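You operate a simulated robot arm through the tools that you are given. There is no shell and no other tool.

Carry out the task below with a simulated two-armed robot. There is one attempt and no reset: what you move stays moved.

Task
Press the black grommet and red reflector home in the hand press and lay the plate beside the other one.
Fine: Dial on LOW; pull the table out for the plate and push it in again. Where these are worked on the way, their far stop is far enough and under half their travel is too little: press table.

The check looks at the end state, three seconds after you hand in, the way a careful person would. Anything else that was tipped, shoved, dropped, spilled or broken makes it a failure.

Robot
Two 7-joint arms with fingered hands on one trunk that stands fixed in place. Base frame: the origin is at the foot of the trunk, x ahead of it, y to its left, z up. Lengths are in mm, angles in degrees, forces in N, time in s.
The left shoulder is at [60, 166, 1026], the right one opposite. With the tool pointing down near the work surface each hand reaches from about 360 to 860 mm from the base axis, measured 20 degrees to its own side. Payload 5 kg a hand.
The TCP of each hand is the grasp point between the finger pads, 32 mm short of the fingertips. In the tool frame z runs along the fingers and y along their closing line. The gripper opens to 160 mm; its body begins 89 mm behind the TCP. The gripper is a hand of 3 fingers: y runs from the thumb to the fingers, the wrist lies at [0, 0, -267] in the tool frame, and closing takes about 1.5 s.
Orientation is told as [roll, pitch, yaw] about the base's x, y, z axes, in that order, counted from this pose: with the fingers straight down and closing along the base's y, the tool's x points along the base's -x, its y along +y and its z along -z.

Tools
- The arms move only by the tool nudge_tool. It takes "left_deltas", "right_deltas" or both (then of equal length, played together; a hand with none holds still); each is a list of rows, each a list of 7 numbers: the shift along the tool's x, y, z in mm, then the turn, a rotation vector about the tool's x, y, z in degrees, then the finger opening in mm, from 0 to 160. In form: [[x, y, z, wx, wy, wz, fingers], ...]. A call has 1 to 20 rows; each row shifts and turns the commanded pose from where the row before left it, along the tool's axes as they then stand. Each row takes 0.2 s and may step no farther than 50 mm and 8.6 degrees from the row before; otherwise, or with a gripper value out of range, the whole call is refused. A pose out of reach is approached as far as the arm can. The call stops where the force on the tool passes 60 N (or 10 N more than at its start, if that is more) or the arm is blocked; 0.2 s more then pass. The fingers move at their own pace (about 45 mm/s each) and stop on an object; they squeeze with about 29 N. The grip force told is the motor's: it shows also when the fingers shut on nothing. Time passes only in rows, and 0.2 s behind the last, so rows that do not move let the fingers close. It gives the time, the measured TCP pose, the force on the tool (base axes), the opening and the grip force at its end, in the units of the frame above (readings bear some noise), with the torque about the TCP (base axes, N m) and any sound that the robot's microphone picked up.
- Cameras (640 x 400 px; columns grow to the right, rows downward): "scene" is now at [62.5, 6.9, 1693.1]; the picture's right is [0.04, -1.00, 0.00], its down [-0.48, -0.02, -0.88] and it looks along [0.88, 0.04, -0.48] (base axes); focal length 360 px, centre (320, 200). "left" rides on the left gripper at [-65, -4, -116] in its tool frame; the picture's right is [0.06, -1.00, 0.00], its down [0.87, 0.05, -0.49] and it looks along [0.49, 0.03, 0.87] (tool axes); focal length 261 px, centre (320, 200). "right" rides on the right gripper at [65, -4, -116] in its tool frame; the picture's right is [0.06, 1.00, 0.00], its down [-0.87, 0.05, -0.49] and it looks along [-0.49, 0.03, 0.87] (tool axes); focal length 261 px, centre (320, 200).
- get_image(camera): a new picture of that camera. It takes no simulated time.
- raise_lower(by): slides the trunk up (or, below 0, down) by that many mm; the arms and the scene camera ride with it, the base frame stays. It gives what a move gives, with no picture.
- set_grasp(shape, hand): the hand has 3 fingers and takes this shape, open, in about a second: jaw (thumb against the fingers, like two jaws); tri (thumb and two fingers); tip (a fingertip pinch); poke (one finger out to press); point (the index stretched); flat (the hand flat); cup (the hand cupped); fist (a fist). The gripper value then closes the fingers along that shape, each until it touches; the sizes above hold for jaw. It gives what a move gives, with no picture.
- turn_head(pan, tilt): turns the head with the scene camera to pan (to the left, within 86 degrees either way) and tilt (down, from -29 to 69), counted from straight ahead of the robot. It gives what a move gives.
- pixel_to_xyz(camera, pixels): there is no depth. For up to 12 entries [column, row, z] of the newest picture of that camera ("zoom" is the newest enlarged one), the place [x, y] in the base frame at which the ray of that pixel passes the height z, good to about 3 mm. It takes no simulated time.
- inspect(camera, box): a new picture of the part [left, top, right, bottom] of that camera's present view, enlarged. It takes no simulated time.
- finish_job(): hands the job in; it is judged then, once.

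Unless the task says otherwise, let go and move clear before handing in.

The tools are called after "Call:" by a JSON object that holds its "fn" and its "kwargs". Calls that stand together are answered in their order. nudge_tool: Moves the arms, as the interface text tells. Its arguments: {"type":"object","properties":{"left_deltas":{"type":"array"},"right_deltas":{"type":"array"}},"required":[]} The other tools are called the same way: raise_lower (by) moves the trunk up or down; set_grasp (shape, hand) gives the hand a shape; turn_head (pan, tilt) turns the head that bears the scene camera; get_image (camera) takes a picture; pixel_to_xyz (camera, pixels) gives the place at which the rays of pixels pass given heights; inspect (camera, box) takes an enlarged picture of a part of a camera's view; finish_job () hands the job in.

At the start:

```text
time: 0.0
left_ee_pos: [449.2, 283.9, 1454.7]
left_tcp_rot: [0.0, 0.1, 0.0]
left_force: [0.2, -0.2, 0.2]
left_moment: [0.01, -0.01, 0.02]
left_finger_gap: 159.8
left_grasp_force: 0.1
left_shape: jaw
right_ee_pos: [353.7, -97.7, 1508.0]
right_tcp_rot: [0.0, -0.1, 0.0]
right_force: [-1.0, -0.6, -0.1]
right_moment: [0.02, 0.0, 0.02]
right_finger_gap: 160.1
right_grasp_force: 0.1
right_shape: jaw
trunk travel left (down, up): [-575.0, 15.0]
head pan, tilt (commanded): [2.5, 28.7]
```

scene: 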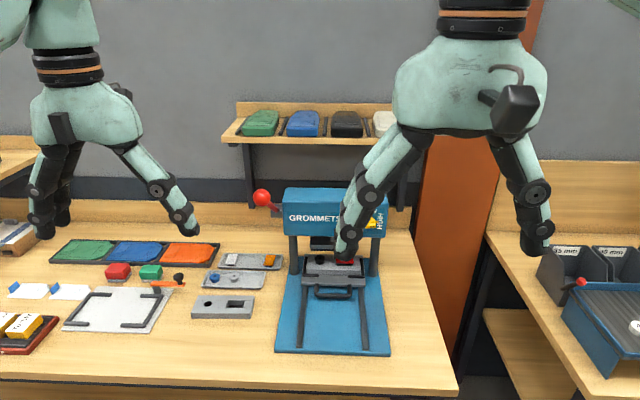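
right: 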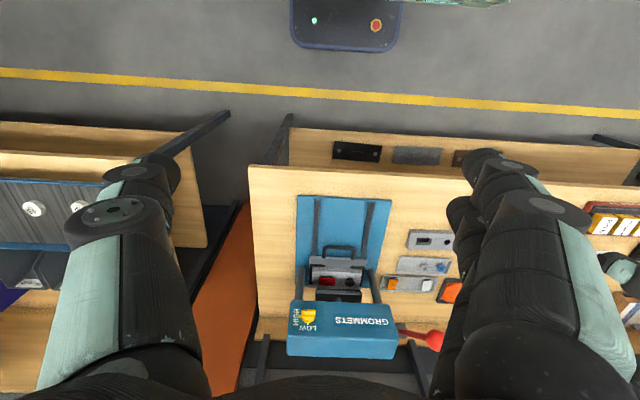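
left: 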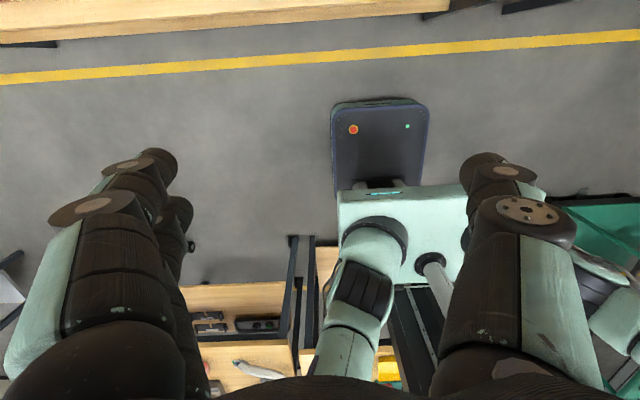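

The scene shows a blue hand press around pixels (275-390, 185-355), with plates at (222,305), (233,280), (250,262). I'll take closer views before moving anything.

Call:
{"fn": "inspect", "kwargs": {"camera": "scene", "box": [180, 170, 420, 320]}}

Call:
{"fn": "inspect", "kwargs": {"camera": "scene", "box": [0, 220, 260, 382]}}

Call:
{"fn": "inspect", "kwargs": {"camera": "right", "box": [240, 160, 480, 370]}}

```text
2.67 times, centred on (300, 245) of scene
```

zoom: 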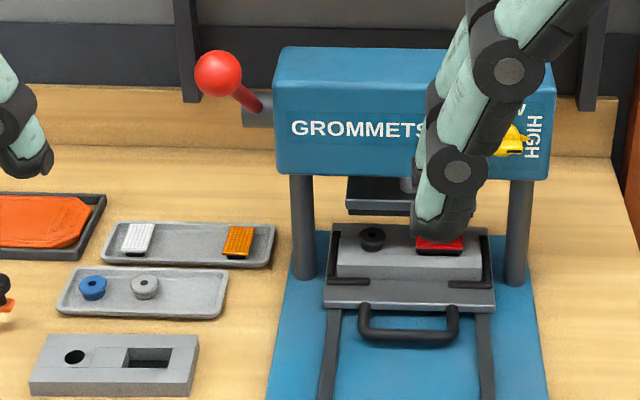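

```text
2.46 times, centred on (130, 301) of scene
```

zoom: 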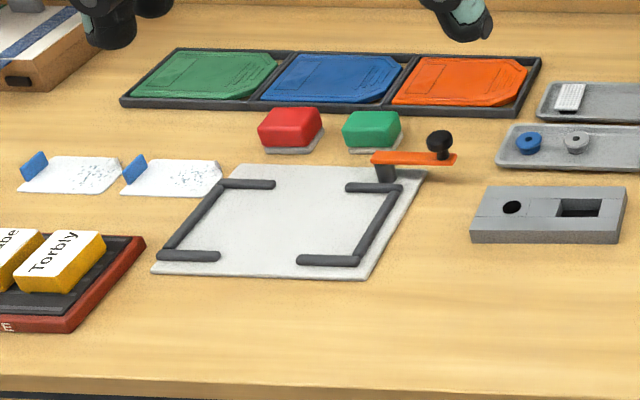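

```text
1.90 times, centred on (360, 265) of right
```

zoom: 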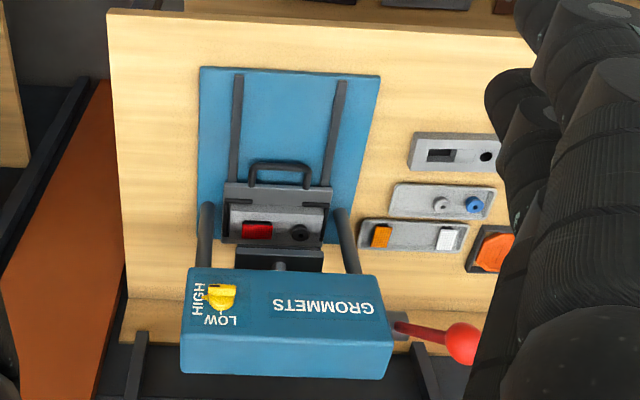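

The table seems to hold a plate with the black grommet and red reflector standing on it, while the right hand hides the dial (~pixel 375,222). I'll move the right hand aside and look around, including down at the near edge.

Call:
{"fn": "nudge_tool", "kwargs": {"right_deltas": [[0, -45, 0, 0, 0, 0, 160], [0, -45, 0, 0, 0, 0, 160], [0, -45, 0, 0, 0, 0, 160], [0, -45, 0, 0, 0, 0, 160], [0, -45, 0, 0, 0, 0, 160]]}}

Call:
{"fn": "turn_head", "kwargs": {"pan": 0, "tilt": 50}}

Call:
{"fn": "get_image", "kwargs": {"camera": "scene"}}

```text
time: 1.4
left_ee_pos: [450.4, 285.0, 1453.1]
left_tcp_rot: [0.0, 0.1, 0.0]
left_force: [1.2, 0.3, 0.2]
left_moment: [-0.02, 0.04, 0.03]
left_finger_gap: 159.9
left_grasp_force: 0.3
left_shape: jaw
right_ee_pos: [346.0, -146.8, 1519.3]
right_tcp_rot: [-3.3, -1.3, 28.6]
right_force: [0.5, 0.6, 0.0]
right_moment: [-0.01, 0.01, 0.0]
right_finger_gap: 160.0
right_grasp_force: 0.1
right_shape: jaw
right hand out of reach, approached as far as the arm can: row 3
trunk travel left (down, up): [-575.0, 15.0]
head pan, tilt (commanded): [2.5, 28.7]
stopped in row 5 (right hand): the arm was blocked; the commanded pose is now the measured one
```

```text
time: 2.2
left_ee_pos: [449.0, 285.4, 1454.1]
left_tcp_rot: [-0.1, 0.0, 0.1]
left_force: [-0.3, -0.1, 1.4]
left_moment: [-0.02, -0.02, 0.02]
left_finger_gap: 159.4
left_grasp_force: 0.0
left_shape: jaw
right_ee_pos: [346.1, -146.0, 1519.7]
right_tcp_rot: [-3.4, -1.4, 28.6]
right_force: [0.5, 0.3, 0.0]
right_moment: [0.02, -0.04, 0.0]
right_finger_gap: 159.7
right_grasp_force: 0.1
right_shape: jaw
trunk travel left (down, up): [-575.0, 15.0]
head pan, tilt (commanded): [0.0, 50.0]
```

```text
taken
```

scene: 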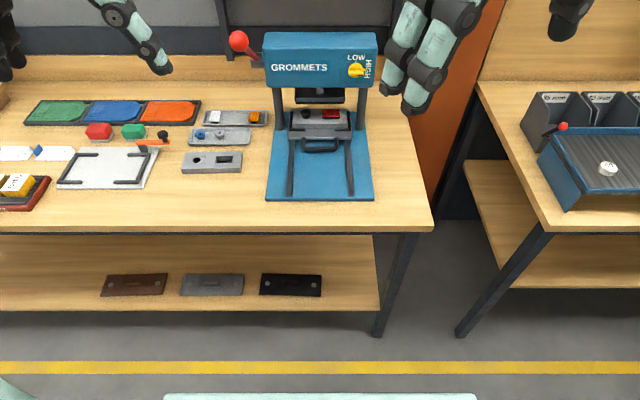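

The dial at (357,69) is now visible and three dark slabs lie on the lower shelf (134,285)-(290,284). I'll enlarge those areas.

Call:
{"fn": "inspect", "kwargs": {"camera": "scene", "box": [170, 20, 390, 210]}}

Call:
{"fn": "inspect", "kwargs": {"camera": "scene", "box": [80, 240, 340, 320]}}

Call:
{"fn": "inspect", "kwargs": {"camera": "scene", "box": [280, 20, 390, 130]}}

Call:
{"fn": "inspect", "kwargs": {"camera": "scene", "box": [0, 80, 260, 220]}}

```text
2.11 times, centred on (280, 115) of scene
```

zoom: 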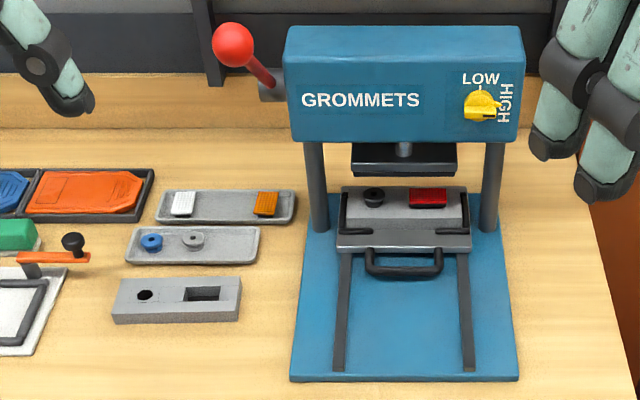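

```text
2.46 times, centred on (210, 280) of scene
```

zoom: 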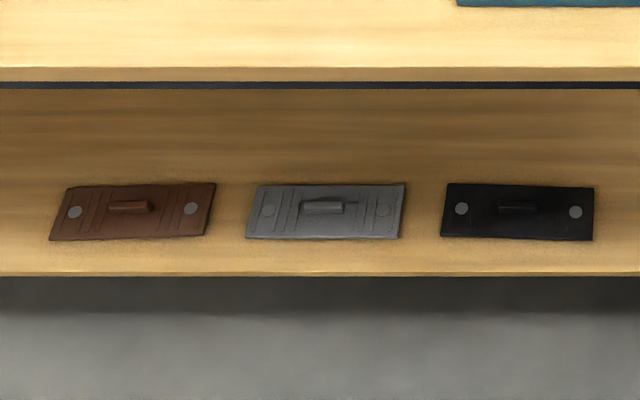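

```text
3.64 times, centred on (335, 75) of scene
```

zoom: 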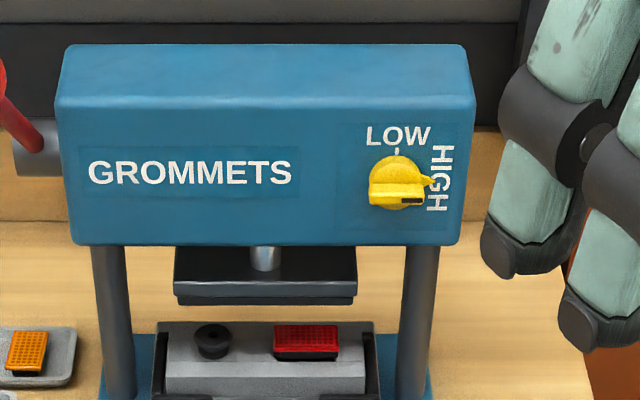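

```text
2.46 times, centred on (130, 150) of scene
```

zoom: 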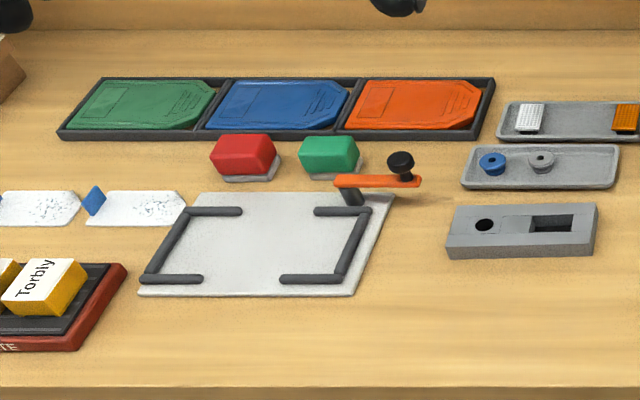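

The dial's pointer is at HIGH (zoom ~ (428,180)), and the plate with loose parts is on the press table. I'll take the hand camera pictures to triangulate heights.

Call:
{"fn": "get_image", "kwargs": {"camera": "right"}}

Call:
{"fn": "get_image", "kwargs": {"camera": "left"}}

Call:
{"fn": "pixel_to_xyz", "kwargs": {"camera": "scene", "pixels": [[265, 200, 700], [265, 200, 800], [265, 200, 900], [374, 200, 700], [374, 200, 800], [374, 200, 900], [182, 173, 800], [240, 171, 800], [242, 152, 800], [186, 153, 800]]}}

```text
taken
```

right: 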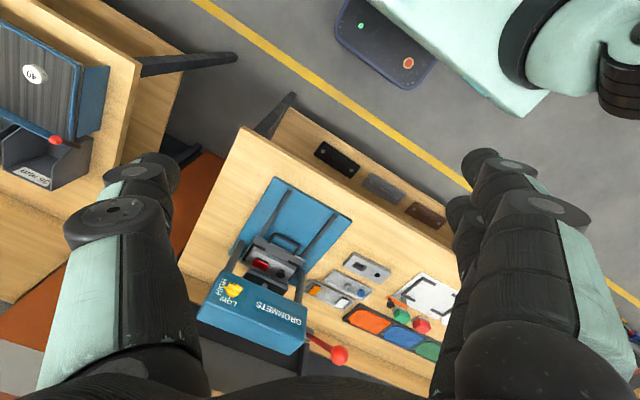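

```text
taken
```

left: 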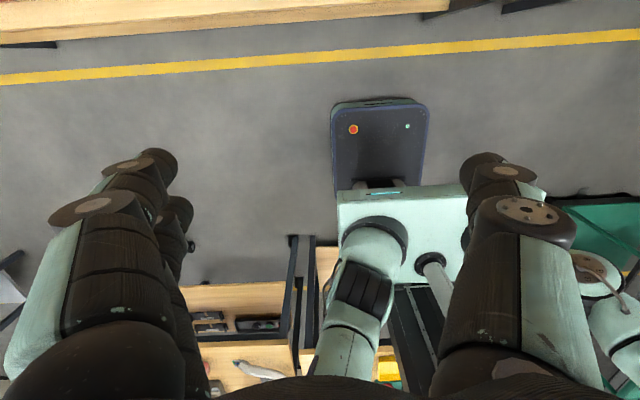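

```text
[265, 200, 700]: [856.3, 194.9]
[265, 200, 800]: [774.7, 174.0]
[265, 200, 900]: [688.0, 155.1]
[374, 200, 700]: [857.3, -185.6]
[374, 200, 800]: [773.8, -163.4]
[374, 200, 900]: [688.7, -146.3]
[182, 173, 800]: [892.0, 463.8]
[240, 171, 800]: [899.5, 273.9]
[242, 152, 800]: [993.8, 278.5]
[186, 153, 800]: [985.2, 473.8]
```

I triangulate the press base corners in the right picture (275,177) and (352,210) against the scene's (374,200), (265,200).

Call:
{"fn": "pixel_to_xyz", "kwargs": {"camera": "right", "pixels": [[275, 177, 800], [275, 177, 900], [275, 177, 1000], [352, 212, 800], [352, 212, 900], [352, 212, 1000], [390, 269, 900], [390, 269, 1000], [315, 149, 500], [315, 149, 600]]}}

Call:
{"fn": "pixel_to_xyz", "kwargs": {"camera": "scene", "pixels": [[265, 200, 850], [374, 200, 850], [265, 200, 900], [265, 200, 950], [265, 200, 1000], [374, 200, 1000], [240, 171, 900], [240, 171, 950]]}}

```text
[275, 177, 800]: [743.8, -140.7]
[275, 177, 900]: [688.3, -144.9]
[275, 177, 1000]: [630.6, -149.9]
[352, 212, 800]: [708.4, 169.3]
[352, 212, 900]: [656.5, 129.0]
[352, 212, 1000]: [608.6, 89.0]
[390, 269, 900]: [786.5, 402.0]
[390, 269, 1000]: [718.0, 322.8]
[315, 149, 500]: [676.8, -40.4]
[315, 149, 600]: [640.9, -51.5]
```

```text
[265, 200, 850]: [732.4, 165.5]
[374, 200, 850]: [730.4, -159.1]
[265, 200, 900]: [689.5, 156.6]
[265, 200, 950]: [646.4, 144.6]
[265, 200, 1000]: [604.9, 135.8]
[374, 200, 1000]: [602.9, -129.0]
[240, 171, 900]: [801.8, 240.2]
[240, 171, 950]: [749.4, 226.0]
```

The bench top comes out near z≈890-900 and the press front edge near x≈690. I'll straighten the right hand and bring it down toward working height in front of the bench, to learn how the reach goes.

Call:
{"fn": "nudge_tool", "kwargs": {"right_deltas": [[0, 0, 45, 0, 0, 0, 160], [0, 0, 45, 0, 0, 0, 160], [0, 0, 45, 3.4, 0, 7, 160], [0, 0, 45, 0, -1.4, 7, 160], [0, 0, 30, 0, 0, 7, 160], [0, 0, 30, 0, 0, 7.6, 160]]}}

```text
time: 3.6
left_ee_pos: [450.0, 284.3, 1453.9]
left_tcp_rot: [-0.1, 0.0, 0.0]
left_force: [0.3, 0.2, 0.9]
left_moment: [0.05, 0.0, 0.0]
left_finger_gap: 159.7
left_grasp_force: 0.0
left_shape: jaw
right_ee_pos: [360.6, -163.1, 1280.9]
right_tcp_rot: [-4.9, -5.6, 0.3]
right_force: [0.4, -0.6, 0.0]
right_moment: [0.02, 0.01, 0.0]
right_finger_gap: 160.0
right_grasp_force: 0.0
right_shape: jaw
trunk travel left (down, up): [-575.0, 15.0]
head pan, tilt (commanded): [0.0, 50.0]
```

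The hand goes down freely now at z=1281; I'll correct the tilt and move it out to about x=520, y=-260, z=1200.

Call:
{"fn": "nudge_tool", "kwargs": {"right_deltas": [[0, -30, 20, -4.9, 0, 0, 160], [0, -30, 20, 0, 5.6, 0, 160], [-40, -30, 20, 0, 0, 0, 160], [-40, -10, 20, 0, 0, 0, 160], [-40, 0, 0, 0, 0, 0, 160], [-40, 0, 0, 0, 0, 0, 160]]}}

Call:
{"fn": "get_image", "kwargs": {"camera": "scene"}}

Call:
{"fn": "get_image", "kwargs": {"camera": "right"}}

```text
refused: row 3 steps farther than a row can; nothing moved
```

```text
taken
```

scene: 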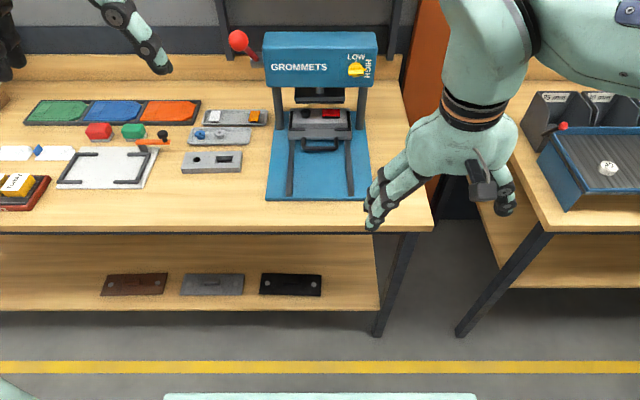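

```text
taken
```

right: 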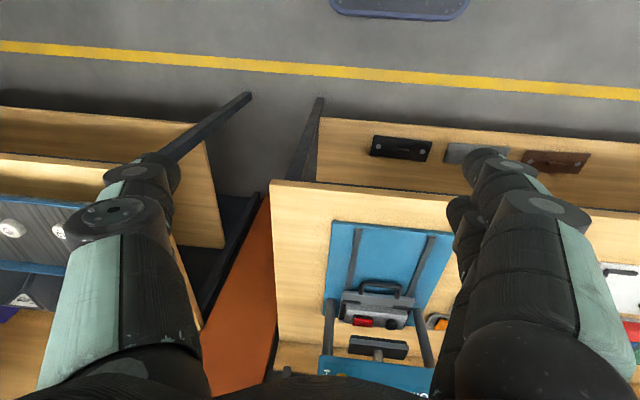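

The right camera now sees the press (corners ~(333,222), (452,236)); I compare with scene corners (372,200), (266,200) and the plate.

Call:
{"fn": "pixel_to_xyz", "kwargs": {"camera": "right", "pixels": [[334, 221, 880], [334, 221, 900], [334, 221, 920], [452, 236, 880], [452, 236, 900], [452, 236, 920], [374, 284, 930], [374, 284, 960], [374, 284, 990], [362, 321, 930], [362, 321, 960], [362, 321, 990]]}}

Call:
{"fn": "pixel_to_xyz", "kwargs": {"camera": "scene", "pixels": [[372, 200, 880], [372, 200, 900], [372, 200, 920], [266, 200, 880], [266, 200, 900], [266, 200, 920], [321, 151, 930], [321, 151, 960], [321, 151, 990], [331, 115, 930], [331, 115, 960], [331, 115, 990]]}}

```text
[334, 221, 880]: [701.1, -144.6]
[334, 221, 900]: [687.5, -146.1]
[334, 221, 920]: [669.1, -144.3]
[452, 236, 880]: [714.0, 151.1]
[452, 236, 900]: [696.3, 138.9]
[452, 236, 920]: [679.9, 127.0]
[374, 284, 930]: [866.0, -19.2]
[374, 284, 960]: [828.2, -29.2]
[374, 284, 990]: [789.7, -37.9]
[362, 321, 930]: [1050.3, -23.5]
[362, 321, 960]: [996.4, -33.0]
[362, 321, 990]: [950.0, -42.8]
```

```text
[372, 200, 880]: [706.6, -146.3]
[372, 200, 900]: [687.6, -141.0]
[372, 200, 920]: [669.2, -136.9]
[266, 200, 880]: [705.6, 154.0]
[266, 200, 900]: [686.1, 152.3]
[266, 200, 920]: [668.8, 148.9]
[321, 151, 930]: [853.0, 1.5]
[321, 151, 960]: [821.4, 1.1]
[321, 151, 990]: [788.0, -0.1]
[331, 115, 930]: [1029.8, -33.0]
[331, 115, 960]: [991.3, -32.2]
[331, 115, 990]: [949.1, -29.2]
```

Triangulating by hand: dial ≈[956,-99,1130], lever hub ≈[962,169,1163], ball ≈[777,163,1308]. Now I check post bases versus plate position to see whether the table is already in.

Call:
{"fn": "inspect", "kwargs": {"camera": "scene", "box": [260, 70, 380, 160]}}

Call:
{"fn": "inspect", "kwargs": {"camera": "right", "box": [300, 200, 480, 400]}}

```text
4.44 times, centred on (320, 115) of scene
```

zoom: 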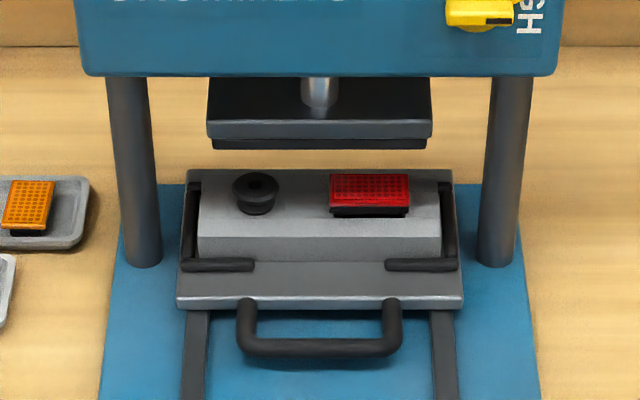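

```text
2.00 times, centred on (390, 300) of right
```

zoom: 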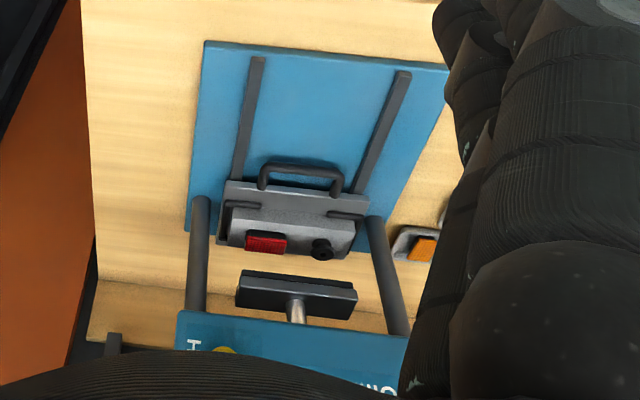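

I convert post bases (279.5,129), (359.4,129), table rear (320,108), front (320,137.5), handle (320,149) and ram pad bottom (320,98/103) into positions.

Call:
{"fn": "pixel_to_xyz", "kwargs": {"camera": "scene", "pixels": [[279.5, 128, 895], [359.4, 128, 895], [320, 108.5, 925], [320, 135, 925], [320, 148, 920], [320, 98, 1010], [320, 103, 1010], [307, 111, 960], [333, 112, 960], [321, 128, 930], [320, 90, 1000]]}}

Call:
{"fn": "pixel_to_xyz", "kwargs": {"camera": "right", "pixels": [[345, 302, 895], [431, 310, 895], [374, 292, 925], [370, 325, 925], [363, 321, 960], [390, 325, 960], [373, 285, 920], [378, 336, 1010], [378, 342, 1010], [378, 346, 1010]]}}

```text
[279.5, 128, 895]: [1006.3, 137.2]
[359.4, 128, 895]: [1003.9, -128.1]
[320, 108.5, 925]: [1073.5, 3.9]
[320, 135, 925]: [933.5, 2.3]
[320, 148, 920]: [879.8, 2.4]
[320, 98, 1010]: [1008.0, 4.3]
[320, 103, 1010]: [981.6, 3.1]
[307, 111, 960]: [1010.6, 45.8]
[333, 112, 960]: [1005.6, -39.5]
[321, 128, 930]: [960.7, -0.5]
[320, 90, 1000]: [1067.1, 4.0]
```

```text
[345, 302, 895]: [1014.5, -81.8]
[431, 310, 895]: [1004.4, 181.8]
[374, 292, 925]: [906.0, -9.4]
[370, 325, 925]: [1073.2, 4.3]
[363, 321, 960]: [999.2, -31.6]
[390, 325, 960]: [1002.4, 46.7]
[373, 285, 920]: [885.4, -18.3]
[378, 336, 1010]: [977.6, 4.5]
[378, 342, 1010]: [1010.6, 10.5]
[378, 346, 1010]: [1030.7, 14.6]
```

Plate centre, posts and ram pad all lie near x≈1005, so the table already stands in; the handle is near x≈880. I'll bring the right hand forward and pitch it so the fingers point at the press front, to view and work the dial.

Call:
{"fn": "nudge_tool", "kwargs": {"right_deltas": [[0, 0, 0, -4.9, 0, 0, 160], [-45, 0, 0, 0, 0, 0, 160], [-45, 0, 0, 0, 0, 0, 160], [-45, 0, 0, 0, 0, 0, 160], [-45, 0, 0, 0, 0, 0, 160], [0, 0, 0, 0, -8.4, 0, 160], [0, 0, 0, 0, -8.4, 0, 160], [0, 0, 0, 0, -8.4, 0, 160], [0, 0, 0, 0, -8.4, 0, 160], [0, 0, 0, 0, -8.4, 0, 160]]}}

Call:
{"fn": "get_image", "kwargs": {"camera": "right"}}

Call:
{"fn": "get_image", "kwargs": {"camera": "scene"}}

```text
time: 5.8
left_ee_pos: [449.2, 284.6, 1454.6]
left_tcp_rot: [0.0, 0.0, 0.0]
left_force: [-0.1, -0.1, -0.3]
left_moment: [0.04, 0.0, 0.04]
left_finger_gap: 159.8
left_grasp_force: 0.0
left_shape: jaw
right_ee_pos: [539.4, -160.6, 1298.5]
right_tcp_rot: [0.0, -47.7, 0.3]
right_force: [0.0, 0.1, -0.3]
right_moment: [-0.01, 0.0, 0.01]
right_finger_gap: 160.1
right_grasp_force: 0.0
right_shape: jaw
trunk travel left (down, up): [-575.0, 15.0]
head pan, tilt (commanded): [0.0, 50.0]
```

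```text
taken
```

right: 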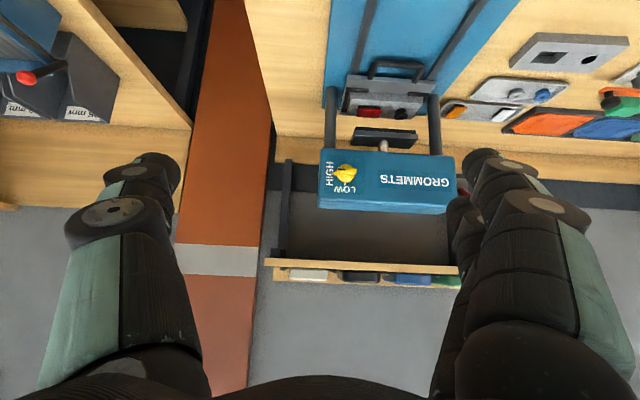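

```text
taken
```

scene: 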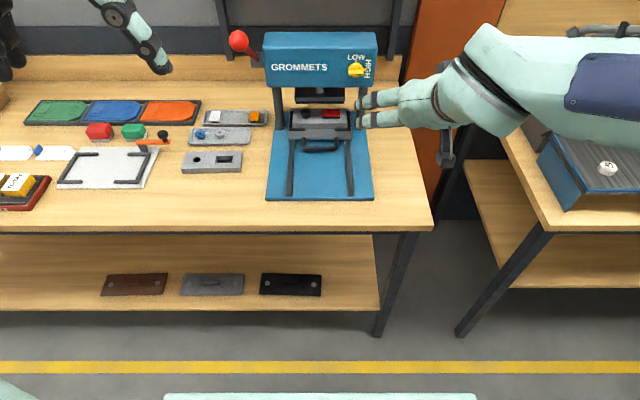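

The hand reached pitch -47.7 and the dial shows at (345,172) in its picture. I finish the pitch to -90 and roll the hand +90 about its axis so the fingers close vertically around the dial's bar.

Call:
{"fn": "nudge_tool", "kwargs": {"right_deltas": [[0, 0, 0, 0, -8.46, 0, 160], [0, 0, 0, 0, -8.46, 0, 160], [0, 0, 0, 0, -8.46, 0, 160], [0, 0, 0, 0, -8.46, 0, 160], [0, 0, 0, 0, -8.46, 0, 160], [0, 0, 0, 0, 0, 8.2, 160], [0, 0, 0, 0, 0, 8.2, 160], [0, 0, 0, 0, 0, 8.2, 160], [0, 0, 0, 0, 0, 8.2, 160], [0, 0, 0, 0, 0, 8.2, 160], [0, 0, 0, 0, 0, 8.2, 160], [0, 0, 0, 0, 0, 8.2, 160], [0, 0, 0, 0, 0, 8.2, 160], [0, 0, 0, 0, 0, 8.2, 160], [0, 0, 0, 0, 0, 8.2, 160], [0, 0, 0, 0, 0, 8, 160]]}}

Call:
{"fn": "get_image", "kwargs": {"camera": "right"}}

Call:
{"fn": "get_image", "kwargs": {"camera": "scene"}}

```text
time: 9.2
left_ee_pos: [449.2, 284.8, 1456.0]
left_tcp_rot: [-0.1, 0.0, 0.0]
left_force: [0.1, -0.3, 0.2]
left_moment: [0.02, -0.01, -0.02]
left_finger_gap: 160.1
left_grasp_force: 0.0
left_shape: jaw
right_ee_pos: [561.2, -153.0, 1334.0]
right_tcp_rot: [86.9, -0.9, -90.3]
right_force: [0.1, 0.3, -0.1]
right_moment: [-0.01, 0.0, 0.01]
right_finger_gap: 160.0
right_grasp_force: 0.0
right_shape: jaw
right hand out of reach, approached as far as the arm can: row 4, 5
trunk travel left (down, up): [-575.0, 15.0]
head pan, tilt (commanded): [0.0, 50.0]
```

```text
taken
```

right: 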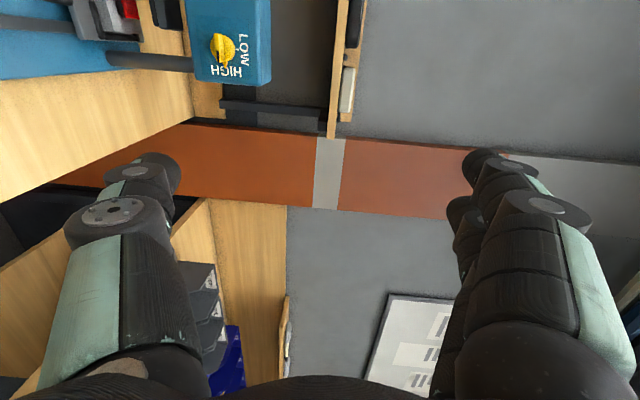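

```text
taken
```

scene: 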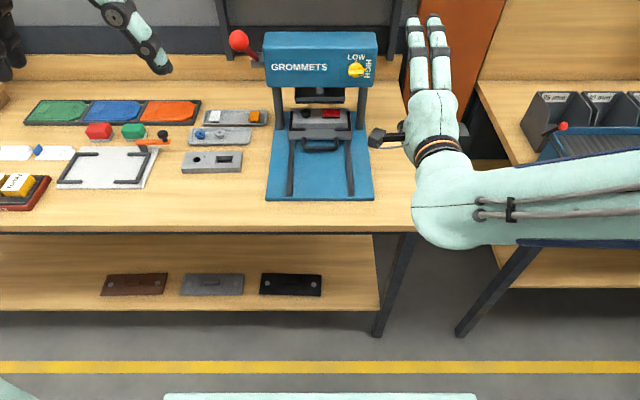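

The hand now points at +x with fingers closing vertically (tool x=+Y, y=+Z, z=+X). I triangulate the dial: scene (352,70), right (222,50).

Call:
{"fn": "pixel_to_xyz", "kwargs": {"camera": "scene", "pixels": [[352, 70, 1100], [352, 70, 1120], [352, 70, 1140], [352, 70, 1160]]}}

Call:
{"fn": "pixel_to_xyz", "kwargs": {"camera": "right", "pixels": [[222, 50, 1100], [222, 50, 1120], [222, 50, 1140], [222, 50, 1160]]}}

Call:
{"fn": "inspect", "kwargs": {"camera": "right", "box": [170, 0, 290, 100]}}

Call:
{"fn": "inspect", "kwargs": {"camera": "scene", "box": [320, 40, 390, 100]}}

```text
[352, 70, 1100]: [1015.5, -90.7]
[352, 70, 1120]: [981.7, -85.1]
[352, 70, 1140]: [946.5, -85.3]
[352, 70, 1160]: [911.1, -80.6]
```

```text
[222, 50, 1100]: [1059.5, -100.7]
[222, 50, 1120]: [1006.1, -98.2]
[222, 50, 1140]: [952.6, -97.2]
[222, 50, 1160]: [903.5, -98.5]
```

```text
4.00 times, centred on (230, 50) of right
```

zoom: 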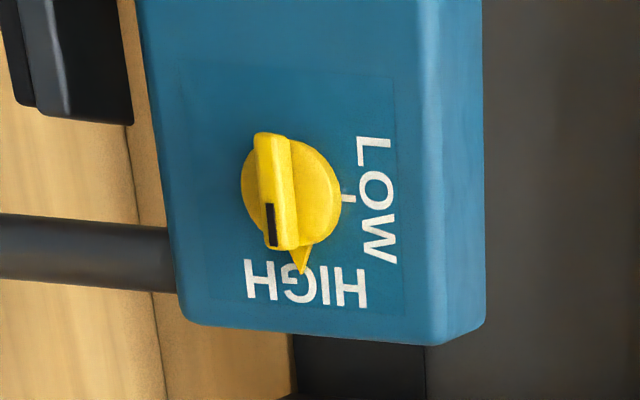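

```text
6.67 times, centred on (355, 70) of scene
```

zoom: 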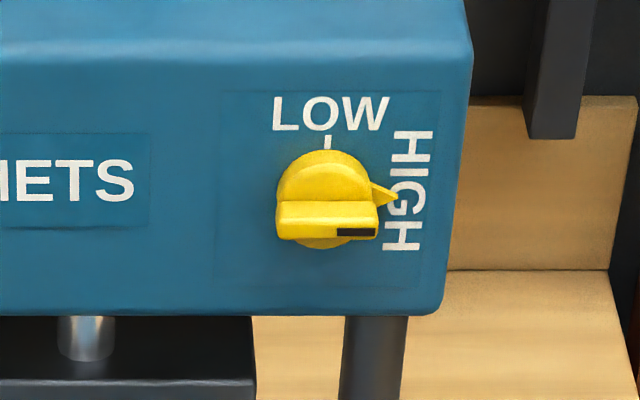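

Dial centre ≈[950,-97,1140] (both views agree); its ridge bar lies horizontal pointing to HIGH. I move the right hand to about [800,-97,1140] in front of it and level it.

Call:
{"fn": "nudge_tool", "kwargs": {"right_deltas": [[0, 0, 0, -3.1, 0, 0, 160], [9.3, -33, 34, 0, 0, 0, 160], [9.3, -33, 34, 0, 0, 0, 160], [9.3, -33, 34, 0, 0, 0, 160], [9.3, -33, 34, 0, 0, 0, 160], [9.3, -32, 34, 0, 0, 0, 160], [9.3, -30, 34, 0, 0, 0, 160], [0, 0, 34, 0, 0, 0, 160], [0, 0, 0, 0, 0, 0, 160]]}}

Call:
{"fn": "get_image", "kwargs": {"camera": "right"}}

Call:
{"fn": "get_image", "kwargs": {"camera": "scene"}}

```text
time: 11.2
left_ee_pos: [447.5, 285.2, 1455.5]
left_tcp_rot: [0.0, 0.0, 0.0]
left_force: [-1.2, 0.0, 1.0]
left_moment: [-0.02, -0.02, -0.02]
left_finger_gap: 160.1
left_grasp_force: 0.0
left_shape: jaw
right_ee_pos: [647.0, -94.4, 1354.0]
right_tcp_rot: [89.5, -1.0, -90.7]
right_force: [-0.7, 0.8, 0.3]
right_moment: [0.03, 0.02, -0.01]
right_finger_gap: 160.0
right_grasp_force: 0.1
right_shape: jaw
right hand out of reach, approached as far as the arm can: row 1, 2, 3, 4, 5, 6, 7, 8
trunk travel left (down, up): [-575.0, 15.0]
head pan, tilt (commanded): [0.0, 50.0]
```

```text
taken
```

right: 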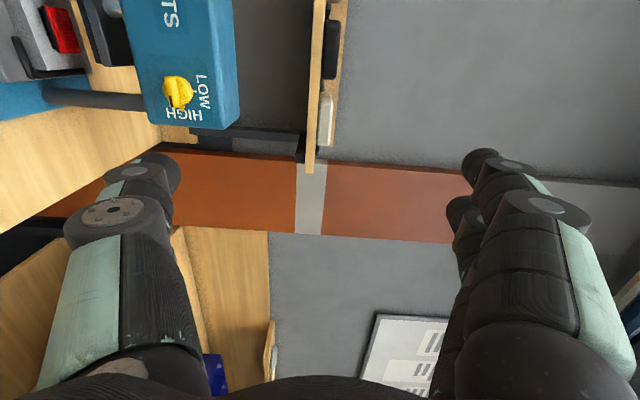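

```text
taken
```

scene: 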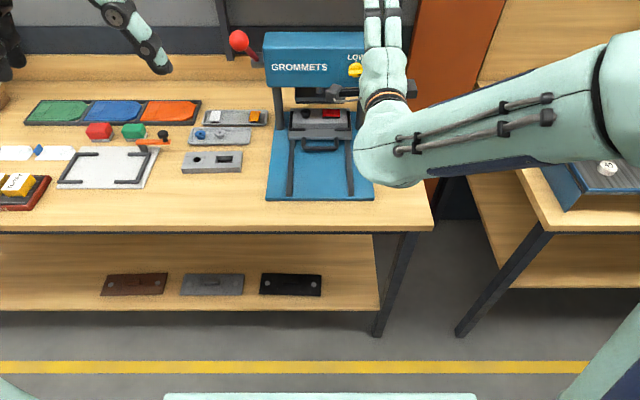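

The hand stalls at z≈1354 because the shoulders stand too high for a level reach. I'll lower the trunk by 200 mm so the dial height suits the arm; both hands stay in front of the press and above the bench.

Call:
{"fn": "raise_lower", "kwargs": {"by": -200}}

Call:
{"fn": "get_image", "kwargs": {"camera": "scene"}}

Call:
{"fn": "get_image", "kwargs": {"camera": "right"}}

```text
time: 13.4
left_ee_pos: [449.2, 284.8, 1254.0]
left_tcp_rot: [0.0, 0.0, 0.0]
left_force: [-0.3, -0.2, 0.3]
left_moment: [0.0, -0.06, -0.01]
left_finger_gap: 160.1
left_grasp_force: 0.1
left_shape: jaw
right_ee_pos: [648.1, -95.2, 1153.7]
right_tcp_rot: [89.6, -0.9, -90.6]
right_force: [-0.4, 0.3, 1.2]
right_moment: [0.0, 0.0, -0.01]
right_finger_gap: 159.8
right_grasp_force: 0.1
right_shape: jaw
trunk travel left (down, up): [-375.0, 215.0]
head pan, tilt (commanded): [0.0, 50.0]
```

```text
taken
```

scene: 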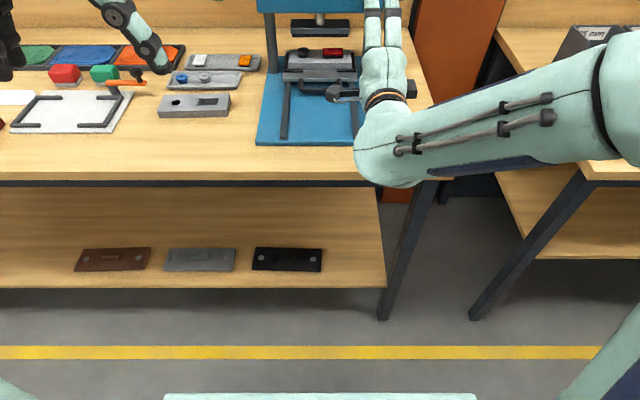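

```text
taken
```

right: 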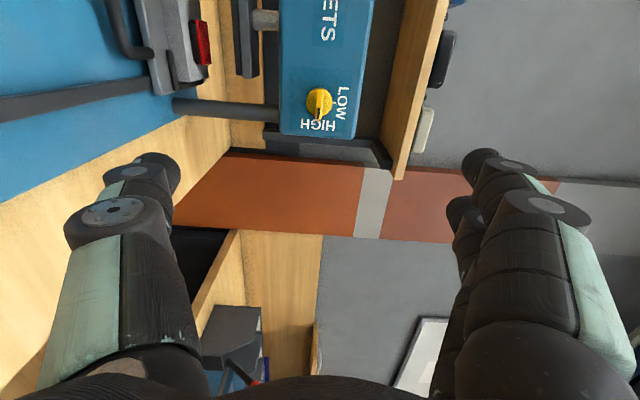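

Hand sits at [648,-95,1154], level with the dial ((319,102) in its view). I advance to about x=790, and tilt the head up to watch.

Call:
{"fn": "nudge_tool", "kwargs": {"right_deltas": [[0, 0, 35, 0, 0, 0, 160], [0, 0, 35, 0, 0, 0, 160], [0, 0, 35, 0, 0, 0, 160], [0, 0, 35, 0, 0, 0, 160], [0, 0, 0, 0, 0, 0, 160]]}}

Call:
{"fn": "turn_head", "kwargs": {"pan": 0, "tilt": 32}}

Call:
{"fn": "get_image", "kwargs": {"camera": "scene"}}

Call:
{"fn": "get_image", "kwargs": {"camera": "right"}}

```text
time: 14.6
left_ee_pos: [448.6, 284.8, 1254.7]
left_tcp_rot: [0.0, 0.0, 0.0]
left_force: [0.3, 0.3, -0.1]
left_moment: [-0.01, 0.02, 0.0]
left_finger_gap: 159.8
left_grasp_force: 0.1
left_shape: jaw
right_ee_pos: [789.4, -95.1, 1160.3]
right_tcp_rot: [89.3, -0.9, -90.8]
right_force: [-0.4, 0.3, 0.3]
right_moment: [0.02, -0.01, 0.0]
right_finger_gap: 160.2
right_grasp_force: 0.1
right_shape: jaw
right hand out of reach, approached as far as the arm can: row 2
trunk travel left (down, up): [-375.0, 215.0]
head pan, tilt (commanded): [0.0, 50.0]
```

```text
time: 15.4
left_ee_pos: [449.2, 285.5, 1254.8]
left_tcp_rot: [0.0, 0.0, 0.0]
left_force: [-1.3, 0.2, -0.4]
left_moment: [-0.01, 0.0, -0.02]
left_finger_gap: 159.9
left_grasp_force: 0.1
left_shape: jaw
right_ee_pos: [789.0, -94.7, 1158.8]
right_tcp_rot: [89.4, -0.9, -90.8]
right_force: [0.7, -1.0, 0.3]
right_moment: [0.03, 0.02, -0.02]
right_finger_gap: 160.0
right_grasp_force: 0.1
right_shape: jaw
trunk travel left (down, up): [-375.0, 215.0]
head pan, tilt (commanded): [0.0, 32.0]
```

```text
taken
```

scene: 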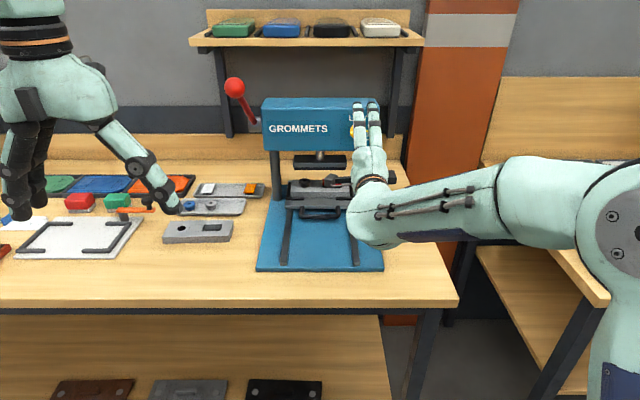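

```text
taken
```

right: 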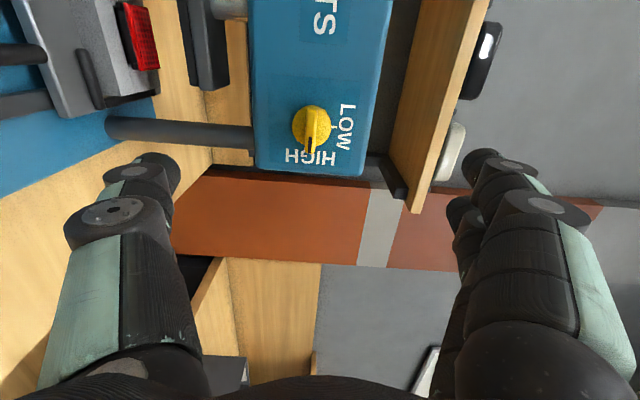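

The dial shows at (312,127) in the right picture; I refine its place.

Call:
{"fn": "inspect", "kwargs": {"camera": "right", "box": [240, 60, 400, 180]}}

Call:
{"fn": "pixel_to_xyz", "kwargs": {"camera": "right", "pixels": [[312, 126, 1140], [312, 126, 1143], [312, 126, 1146], [312, 126, 1149], [312, 126, 1152], [312, 126, 1155]]}}

Call:
{"fn": "inspect", "kwargs": {"camera": "scene", "box": [300, 80, 420, 200]}}

```text
3.33 times, centred on (320, 120) of right
```

zoom: 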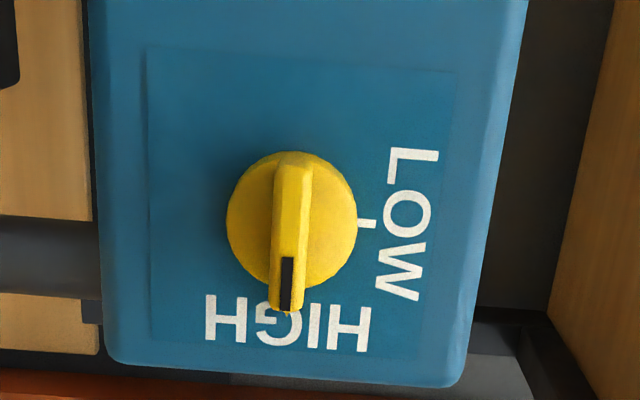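

```text
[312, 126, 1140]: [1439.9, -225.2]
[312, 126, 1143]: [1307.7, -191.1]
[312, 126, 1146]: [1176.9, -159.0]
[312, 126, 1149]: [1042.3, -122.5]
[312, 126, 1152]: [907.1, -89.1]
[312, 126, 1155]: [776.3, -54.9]
```

```text
3.33 times, centred on (360, 140) of scene
```

zoom: 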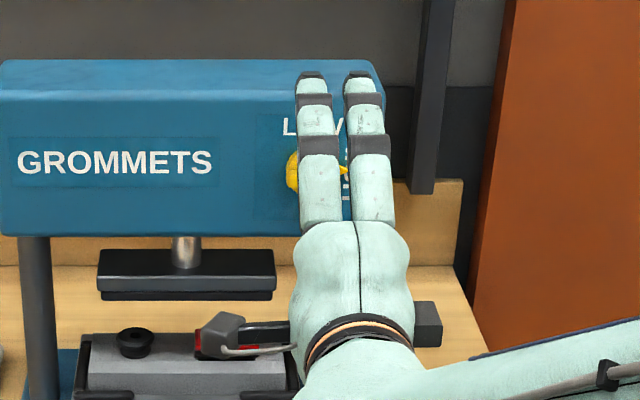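

All rays agree on the dial at about [927,-95,1151], knob ~38 mm wide with a 10 mm bar. I drop 8 mm, narrow the fingers to ~45 mm and advance to x≈850 for a look.

Call:
{"fn": "nudge_tool", "kwargs": {"right_deltas": [[0, -8, 20, 0, 0, 0, 45], [0, 0, 20, 0, 0, 0, 45], [0, 0, 20, 0, 0, 0, 45], [0, 0, 0, 0, 0, 0, 45], [0, 0, 0, 0, 0, 0, 45], [0, 0, 0, 0, 0, 0, 45], [0, 0, 0, 0, 0, 0, 45]]}}

Call:
{"fn": "get_image", "kwargs": {"camera": "right"}}

Call:
{"fn": "inspect", "kwargs": {"camera": "scene", "box": [300, 80, 420, 200]}}

```text
time: 17.0
left_ee_pos: [448.5, 284.5, 1254.7]
left_tcp_rot: [0.0, 0.0, 0.0]
left_force: [0.1, -0.1, -0.4]
left_moment: [-0.04, -0.01, -0.02]
left_finger_gap: 160.0
left_grasp_force: 0.1
left_shape: jaw
right_ee_pos: [846.9, -103.5, 1165.2]
right_tcp_rot: [89.5, -0.9, -90.6]
right_force: [0.5, -0.1, 0.1]
right_moment: [0.04, -0.02, -0.01]
right_finger_gap: 45.5
right_grasp_force: 0.0
right_shape: jaw
right hand out of reach, approached as far as the arm can: row 1
trunk travel left (down, up): [-375.0, 215.0]
head pan, tilt (commanded): [0.0, 32.0]
```

```text
taken
```

right: 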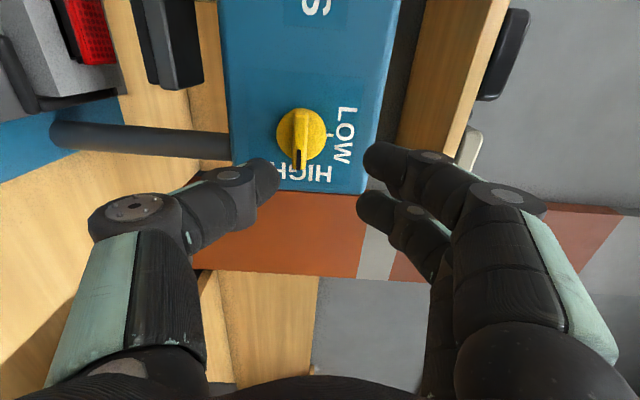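

```text
3.33 times, centred on (360, 140) of scene
```

zoom: 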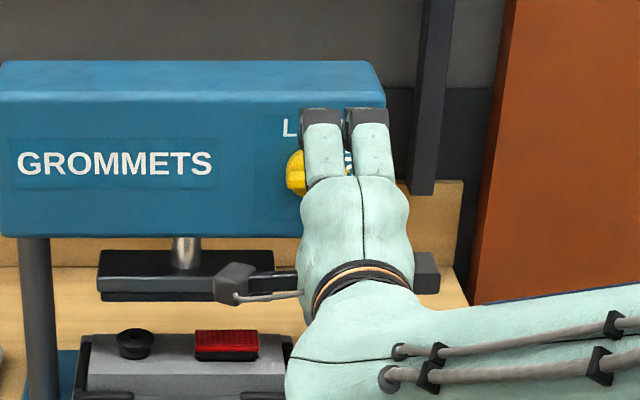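

The arm could not go lower (z=1165, dial at 1151), so I back off a little and lower the trunk 80 mm to gain room downward.

Call:
{"fn": "nudge_tool", "kwargs": {"right_deltas": [[0, 0, -25, 0, 0, 0, 45], [0, 0, -25, 0, 0, 0, 45]]}}

Call:
{"fn": "raise_lower", "kwargs": {"by": -80}}

Call:
{"fn": "nudge_tool", "kwargs": {"right_deltas": [[3, 20, 0, 0, 0, 0, 45], [3, 20, 0, 0, 0, 0, 45], [0, 20, 0, 0, 0, 0, 45], [0, 6, 0, 0, 0, 0, 45], [0, 0, 0, 0, 0, 0, 45]]}}

Call:
{"fn": "get_image", "kwargs": {"camera": "right"}}

```text
time: 17.6
left_ee_pos: [449.2, 284.6, 1254.5]
left_tcp_rot: [0.0, 0.0, 0.1]
left_force: [0.6, 0.0, 0.0]
left_moment: [0.03, 0.01, 0.03]
left_finger_gap: 159.9
left_grasp_force: 0.1
left_shape: jaw
right_ee_pos: [794.5, -103.9, 1164.6]
right_tcp_rot: [89.4, -0.9, -90.7]
right_force: [-0.3, -0.8, 0.4]
right_moment: [0.01, 0.0, 0.0]
right_finger_gap: 45.3
right_grasp_force: 0.1
right_shape: jaw
trunk travel left (down, up): [-375.0, 215.0]
head pan, tilt (commanded): [0.0, 32.0]
```

```text
time: 18.8
left_ee_pos: [449.2, 285.0, 1175.0]
left_tcp_rot: [0.1, 0.0, 0.0]
left_force: [-0.2, -0.3, -0.1]
left_moment: [0.03, -0.03, -0.03]
left_finger_gap: 160.0
left_grasp_force: 0.0
left_shape: jaw
right_ee_pos: [795.7, -103.9, 1086.8]
right_tcp_rot: [89.4, -0.9, -90.6]
right_force: [0.5, 0.7, -1.0]
right_moment: [-0.01, -0.01, 0.01]
right_finger_gap: 45.4
right_grasp_force: 0.0
right_shape: jaw
trunk travel left (down, up): [-295.0, 295.0]
head pan, tilt (commanded): [0.0, 32.0]
```

```text
time: 20.0
left_ee_pos: [450.4, 285.0, 1174.7]
left_tcp_rot: [0.0, 0.0, 0.0]
left_force: [0.1, 0.2, 0.6]
left_moment: [-0.02, 0.02, 0.01]
left_finger_gap: 160.0
left_grasp_force: 0.0
left_shape: jaw
right_ee_pos: [796.2, -94.9, 1151.3]
right_tcp_rot: [89.4, -0.9, -90.7]
right_force: [0.6, -0.4, -0.3]
right_moment: [-0.02, -0.01, -0.01]
right_finger_gap: 45.3
right_grasp_force: 0.0
right_shape: jaw
trunk travel left (down, up): [-295.0, 295.0]
head pan, tilt (commanded): [0.0, 32.0]
```

```text
taken
```

right: 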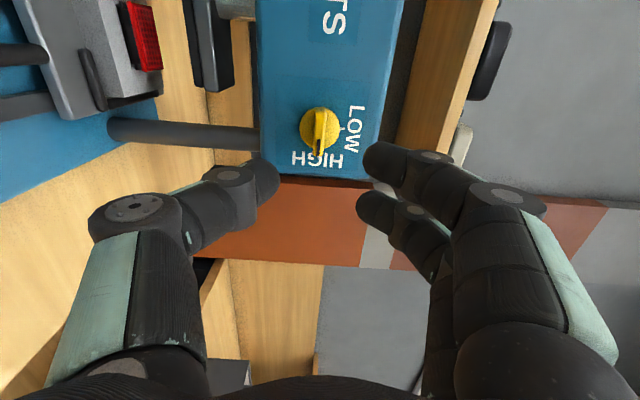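

Now at [796,-95,1151], dial at (319,128) nearly aligned. I advance 70 mm with a 3 mm shift left and look again.

Call:
{"fn": "nudge_tool", "kwargs": {"right_deltas": [[2, 0, 25, 0, 0, 0, 45], [2, 0, 25, 0, 0, 0, 45], [0, 1, 25, 0, 0, 0, 45], [0, 0, 0, 0, 0, 0, 45]]}}

Call:
{"fn": "get_image", "kwargs": {"camera": "right"}}

Call:
{"fn": "inspect", "kwargs": {"camera": "right", "box": [220, 90, 420, 230]}}

Call:
{"fn": "inspect", "kwargs": {"camera": "scene", "box": [290, 20, 430, 160]}}

```text
time: 21.0
left_ee_pos: [449.0, 282.9, 1173.7]
left_tcp_rot: [0.1, 0.0, 0.1]
left_force: [0.1, -0.2, -0.3]
left_moment: [0.02, 0.01, -0.02]
left_finger_gap: 160.1
left_grasp_force: 0.1
left_shape: jaw
right_ee_pos: [870.5, -94.9, 1151.0]
right_tcp_rot: [89.4, -0.9, -90.8]
right_force: [0.7, 0.0, -0.3]
right_moment: [-0.01, -0.02, 0.0]
right_finger_gap: 45.1
right_grasp_force: 0.2
right_shape: jaw
trunk travel left (down, up): [-295.0, 295.0]
head pan, tilt (commanded): [0.0, 32.0]
```

```text
taken
```

right: 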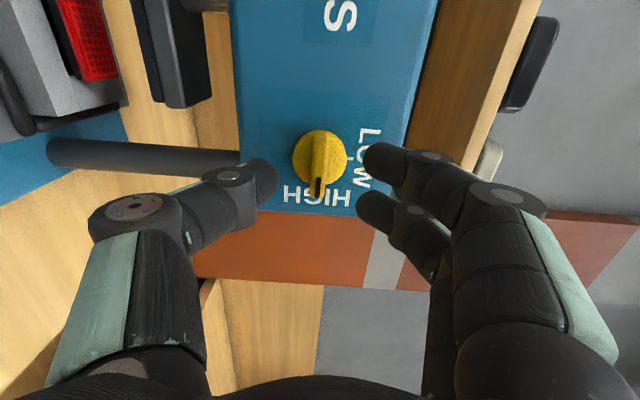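

```text
2.86 times, centred on (320, 160) of right
```

zoom: 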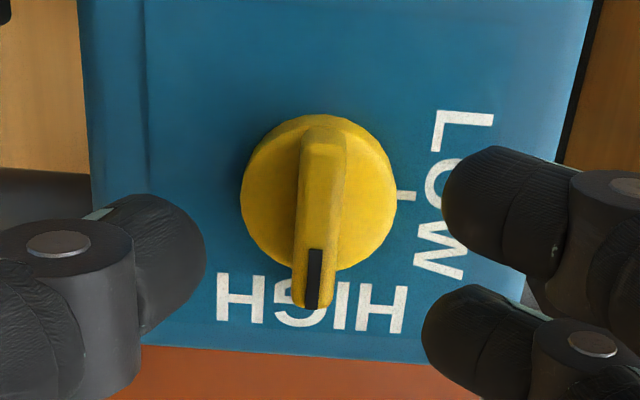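

```text
2.86 times, centred on (360, 90) of scene
```

zoom: 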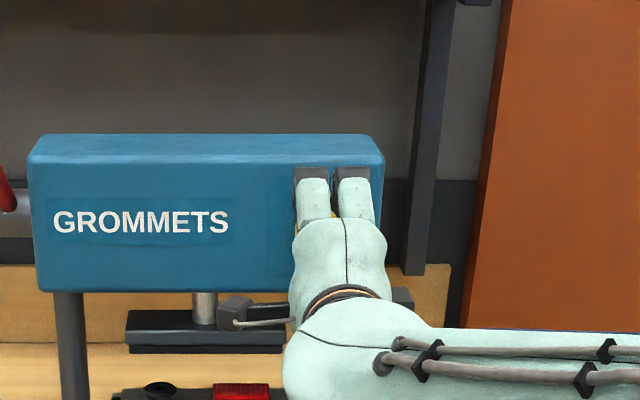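

Dial is centred at (319,156); knob disc about x≈929, bar nearer. I narrow the fingers to ~28 mm and creep forward in small steps watching force.

Call:
{"fn": "nudge_tool", "kwargs": {"right_deltas": [[2, 0, 0, 0, 0, 0, 28], [0, 0, 5, 0, 0, 0, 28], [0, 0, 5, 0, 0, 0, 28], [0, 0, 4, 0, 0, 0, 28], [0, 0, 0, 0, 0, 0, 28]]}}

Call:
{"fn": "inspect", "kwargs": {"camera": "right", "box": [220, 90, 420, 230]}}

```text
time: 22.2
left_ee_pos: [449.7, 284.6, 1173.9]
left_tcp_rot: [-0.1, 0.0, 0.0]
left_force: [1.1, -0.1, 0.6]
left_moment: [0.01, -0.01, 0.03]
left_finger_gap: 160.2
left_grasp_force: 0.0
left_shape: jaw
right_ee_pos: [884.8, -92.5, 1152.2]
right_tcp_rot: [89.3, -0.9, -90.7]
right_force: [-0.5, -0.5, -0.2]
right_moment: [-0.04, -0.01, 0.0]
right_finger_gap: 28.5
right_grasp_force: 0.0
right_shape: jaw
trunk travel left (down, up): [-295.0, 295.0]
head pan, tilt (commanded): [0.0, 32.0]
```

```text
2.86 times, centred on (320, 160) of right
```

zoom: 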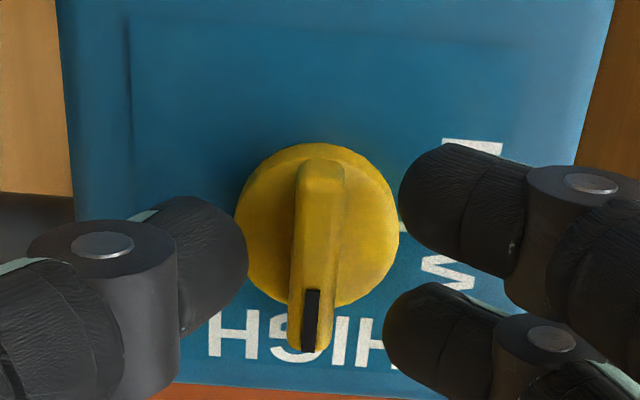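

No contact yet (force ~0.5 N). I creep forward another 10 mm.

Call:
{"fn": "nudge_tool", "kwargs": {"right_deltas": [[0, 0, 4, 0, 0, 0, 28], [0, 0, 4, 0, 0, 0, 28], [0, 0, 3, 0, 0, 0, 28], [0, 0, 0, 0, 0, 0, 28]]}}

Call:
{"fn": "inspect", "kwargs": {"camera": "right", "box": [220, 90, 420, 230]}}

```text
time: 23.2
left_ee_pos: [449.2, 284.1, 1174.6]
left_tcp_rot: [-0.1, -0.1, 0.0]
left_force: [0.5, -0.2, 0.2]
left_moment: [0.0, 0.02, -0.02]
left_finger_gap: 159.8
left_grasp_force: 0.0
left_shape: jaw
right_ee_pos: [894.8, -91.4, 1151.7]
right_tcp_rot: [89.3, -0.9, -90.6]
right_force: [0.0, 0.4, -0.3]
right_moment: [0.01, 0.03, -0.01]
right_finger_gap: 28.5
right_grasp_force: 0.1
right_shape: jaw
trunk travel left (down, up): [-295.0, 295.0]
head pan, tilt (commanded): [0.0, 32.0]
```

```text
2.86 times, centred on (320, 160) of right
```

zoom: 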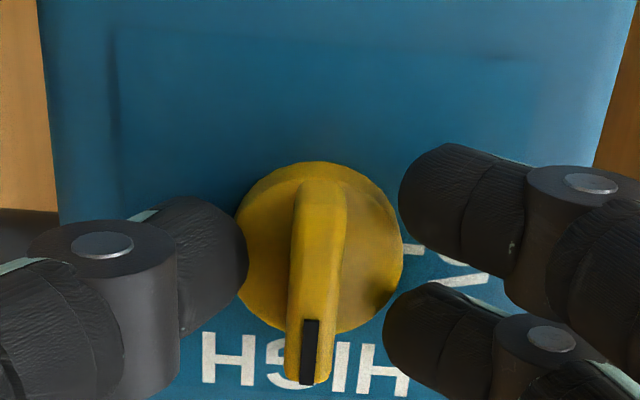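

Still free at x=895; the bar (front ≈905) is between the fingertips. I creep 4 mm more and close on it.

Call:
{"fn": "nudge_tool", "kwargs": {"right_deltas": [[0, 0, 4, 0, 0, 0, 28], [0, 0, 0, 0, 0, 0, 28]]}}

Call:
{"fn": "nudge_tool", "kwargs": {"right_deltas": [[0, 0, 0, 0, 0, 0, 15], [0, 0, 0, 0, 0, 0, 8], [0, 0, 0, 0, 0, 0, 4], [0, 0, 0, 0, 0, 0, 4], [0, 0, 0, 0, 0, 0, 4]]}}

Call:
{"fn": "inspect", "kwargs": {"camera": "right", "box": [220, 90, 420, 230]}}

```text
time: 23.8
left_ee_pos: [448.9, 284.7, 1174.9]
left_tcp_rot: [0.0, -0.1, 0.0]
left_force: [-0.4, 0.1, 0.6]
left_moment: [0.01, -0.01, -0.02]
left_finger_gap: 159.8
left_grasp_force: 0.2
left_shape: jaw
right_ee_pos: [898.4, -90.9, 1151.4]
right_tcp_rot: [89.4, -0.9, -90.6]
right_force: [-13.5, 0.8, -4.3]
right_moment: [-0.01, 0.4, -0.01]
right_finger_gap: 30.1
right_grasp_force: 0.1
right_shape: jaw
trunk travel left (down, up): [-295.0, 295.0]
head pan, tilt (commanded): [0.0, 32.0]
```

```text
time: 25.0
left_ee_pos: [448.5, 283.7, 1173.9]
left_tcp_rot: [0.0, 0.0, 0.0]
left_force: [0.2, -0.5, 0.5]
left_moment: [0.01, 0.0, 0.02]
left_finger_gap: 159.8
left_grasp_force: 0.1
left_shape: jaw
right_ee_pos: [898.8, -92.1, 1152.9]
right_tcp_rot: [89.5, -0.8, -90.7]
right_force: [-11.8, 2.2, -0.2]
right_moment: [0.02, 0.09, 0.04]
right_finger_gap: 25.2
right_grasp_force: 29.0
right_shape: jaw
trunk travel left (down, up): [-295.0, 295.0]
head pan, tilt (commanded): [0.0, 32.0]
```

```text
2.86 times, centred on (320, 160) of right
```

zoom: 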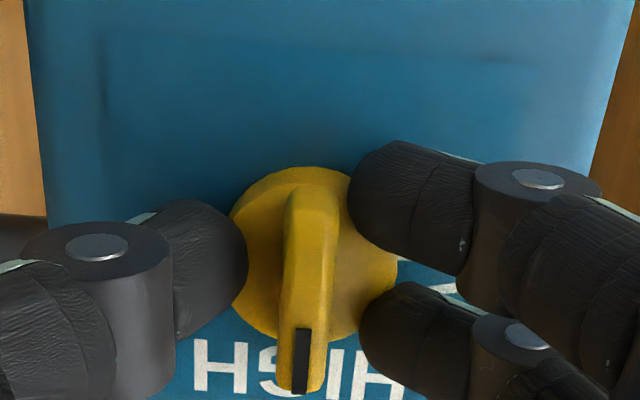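

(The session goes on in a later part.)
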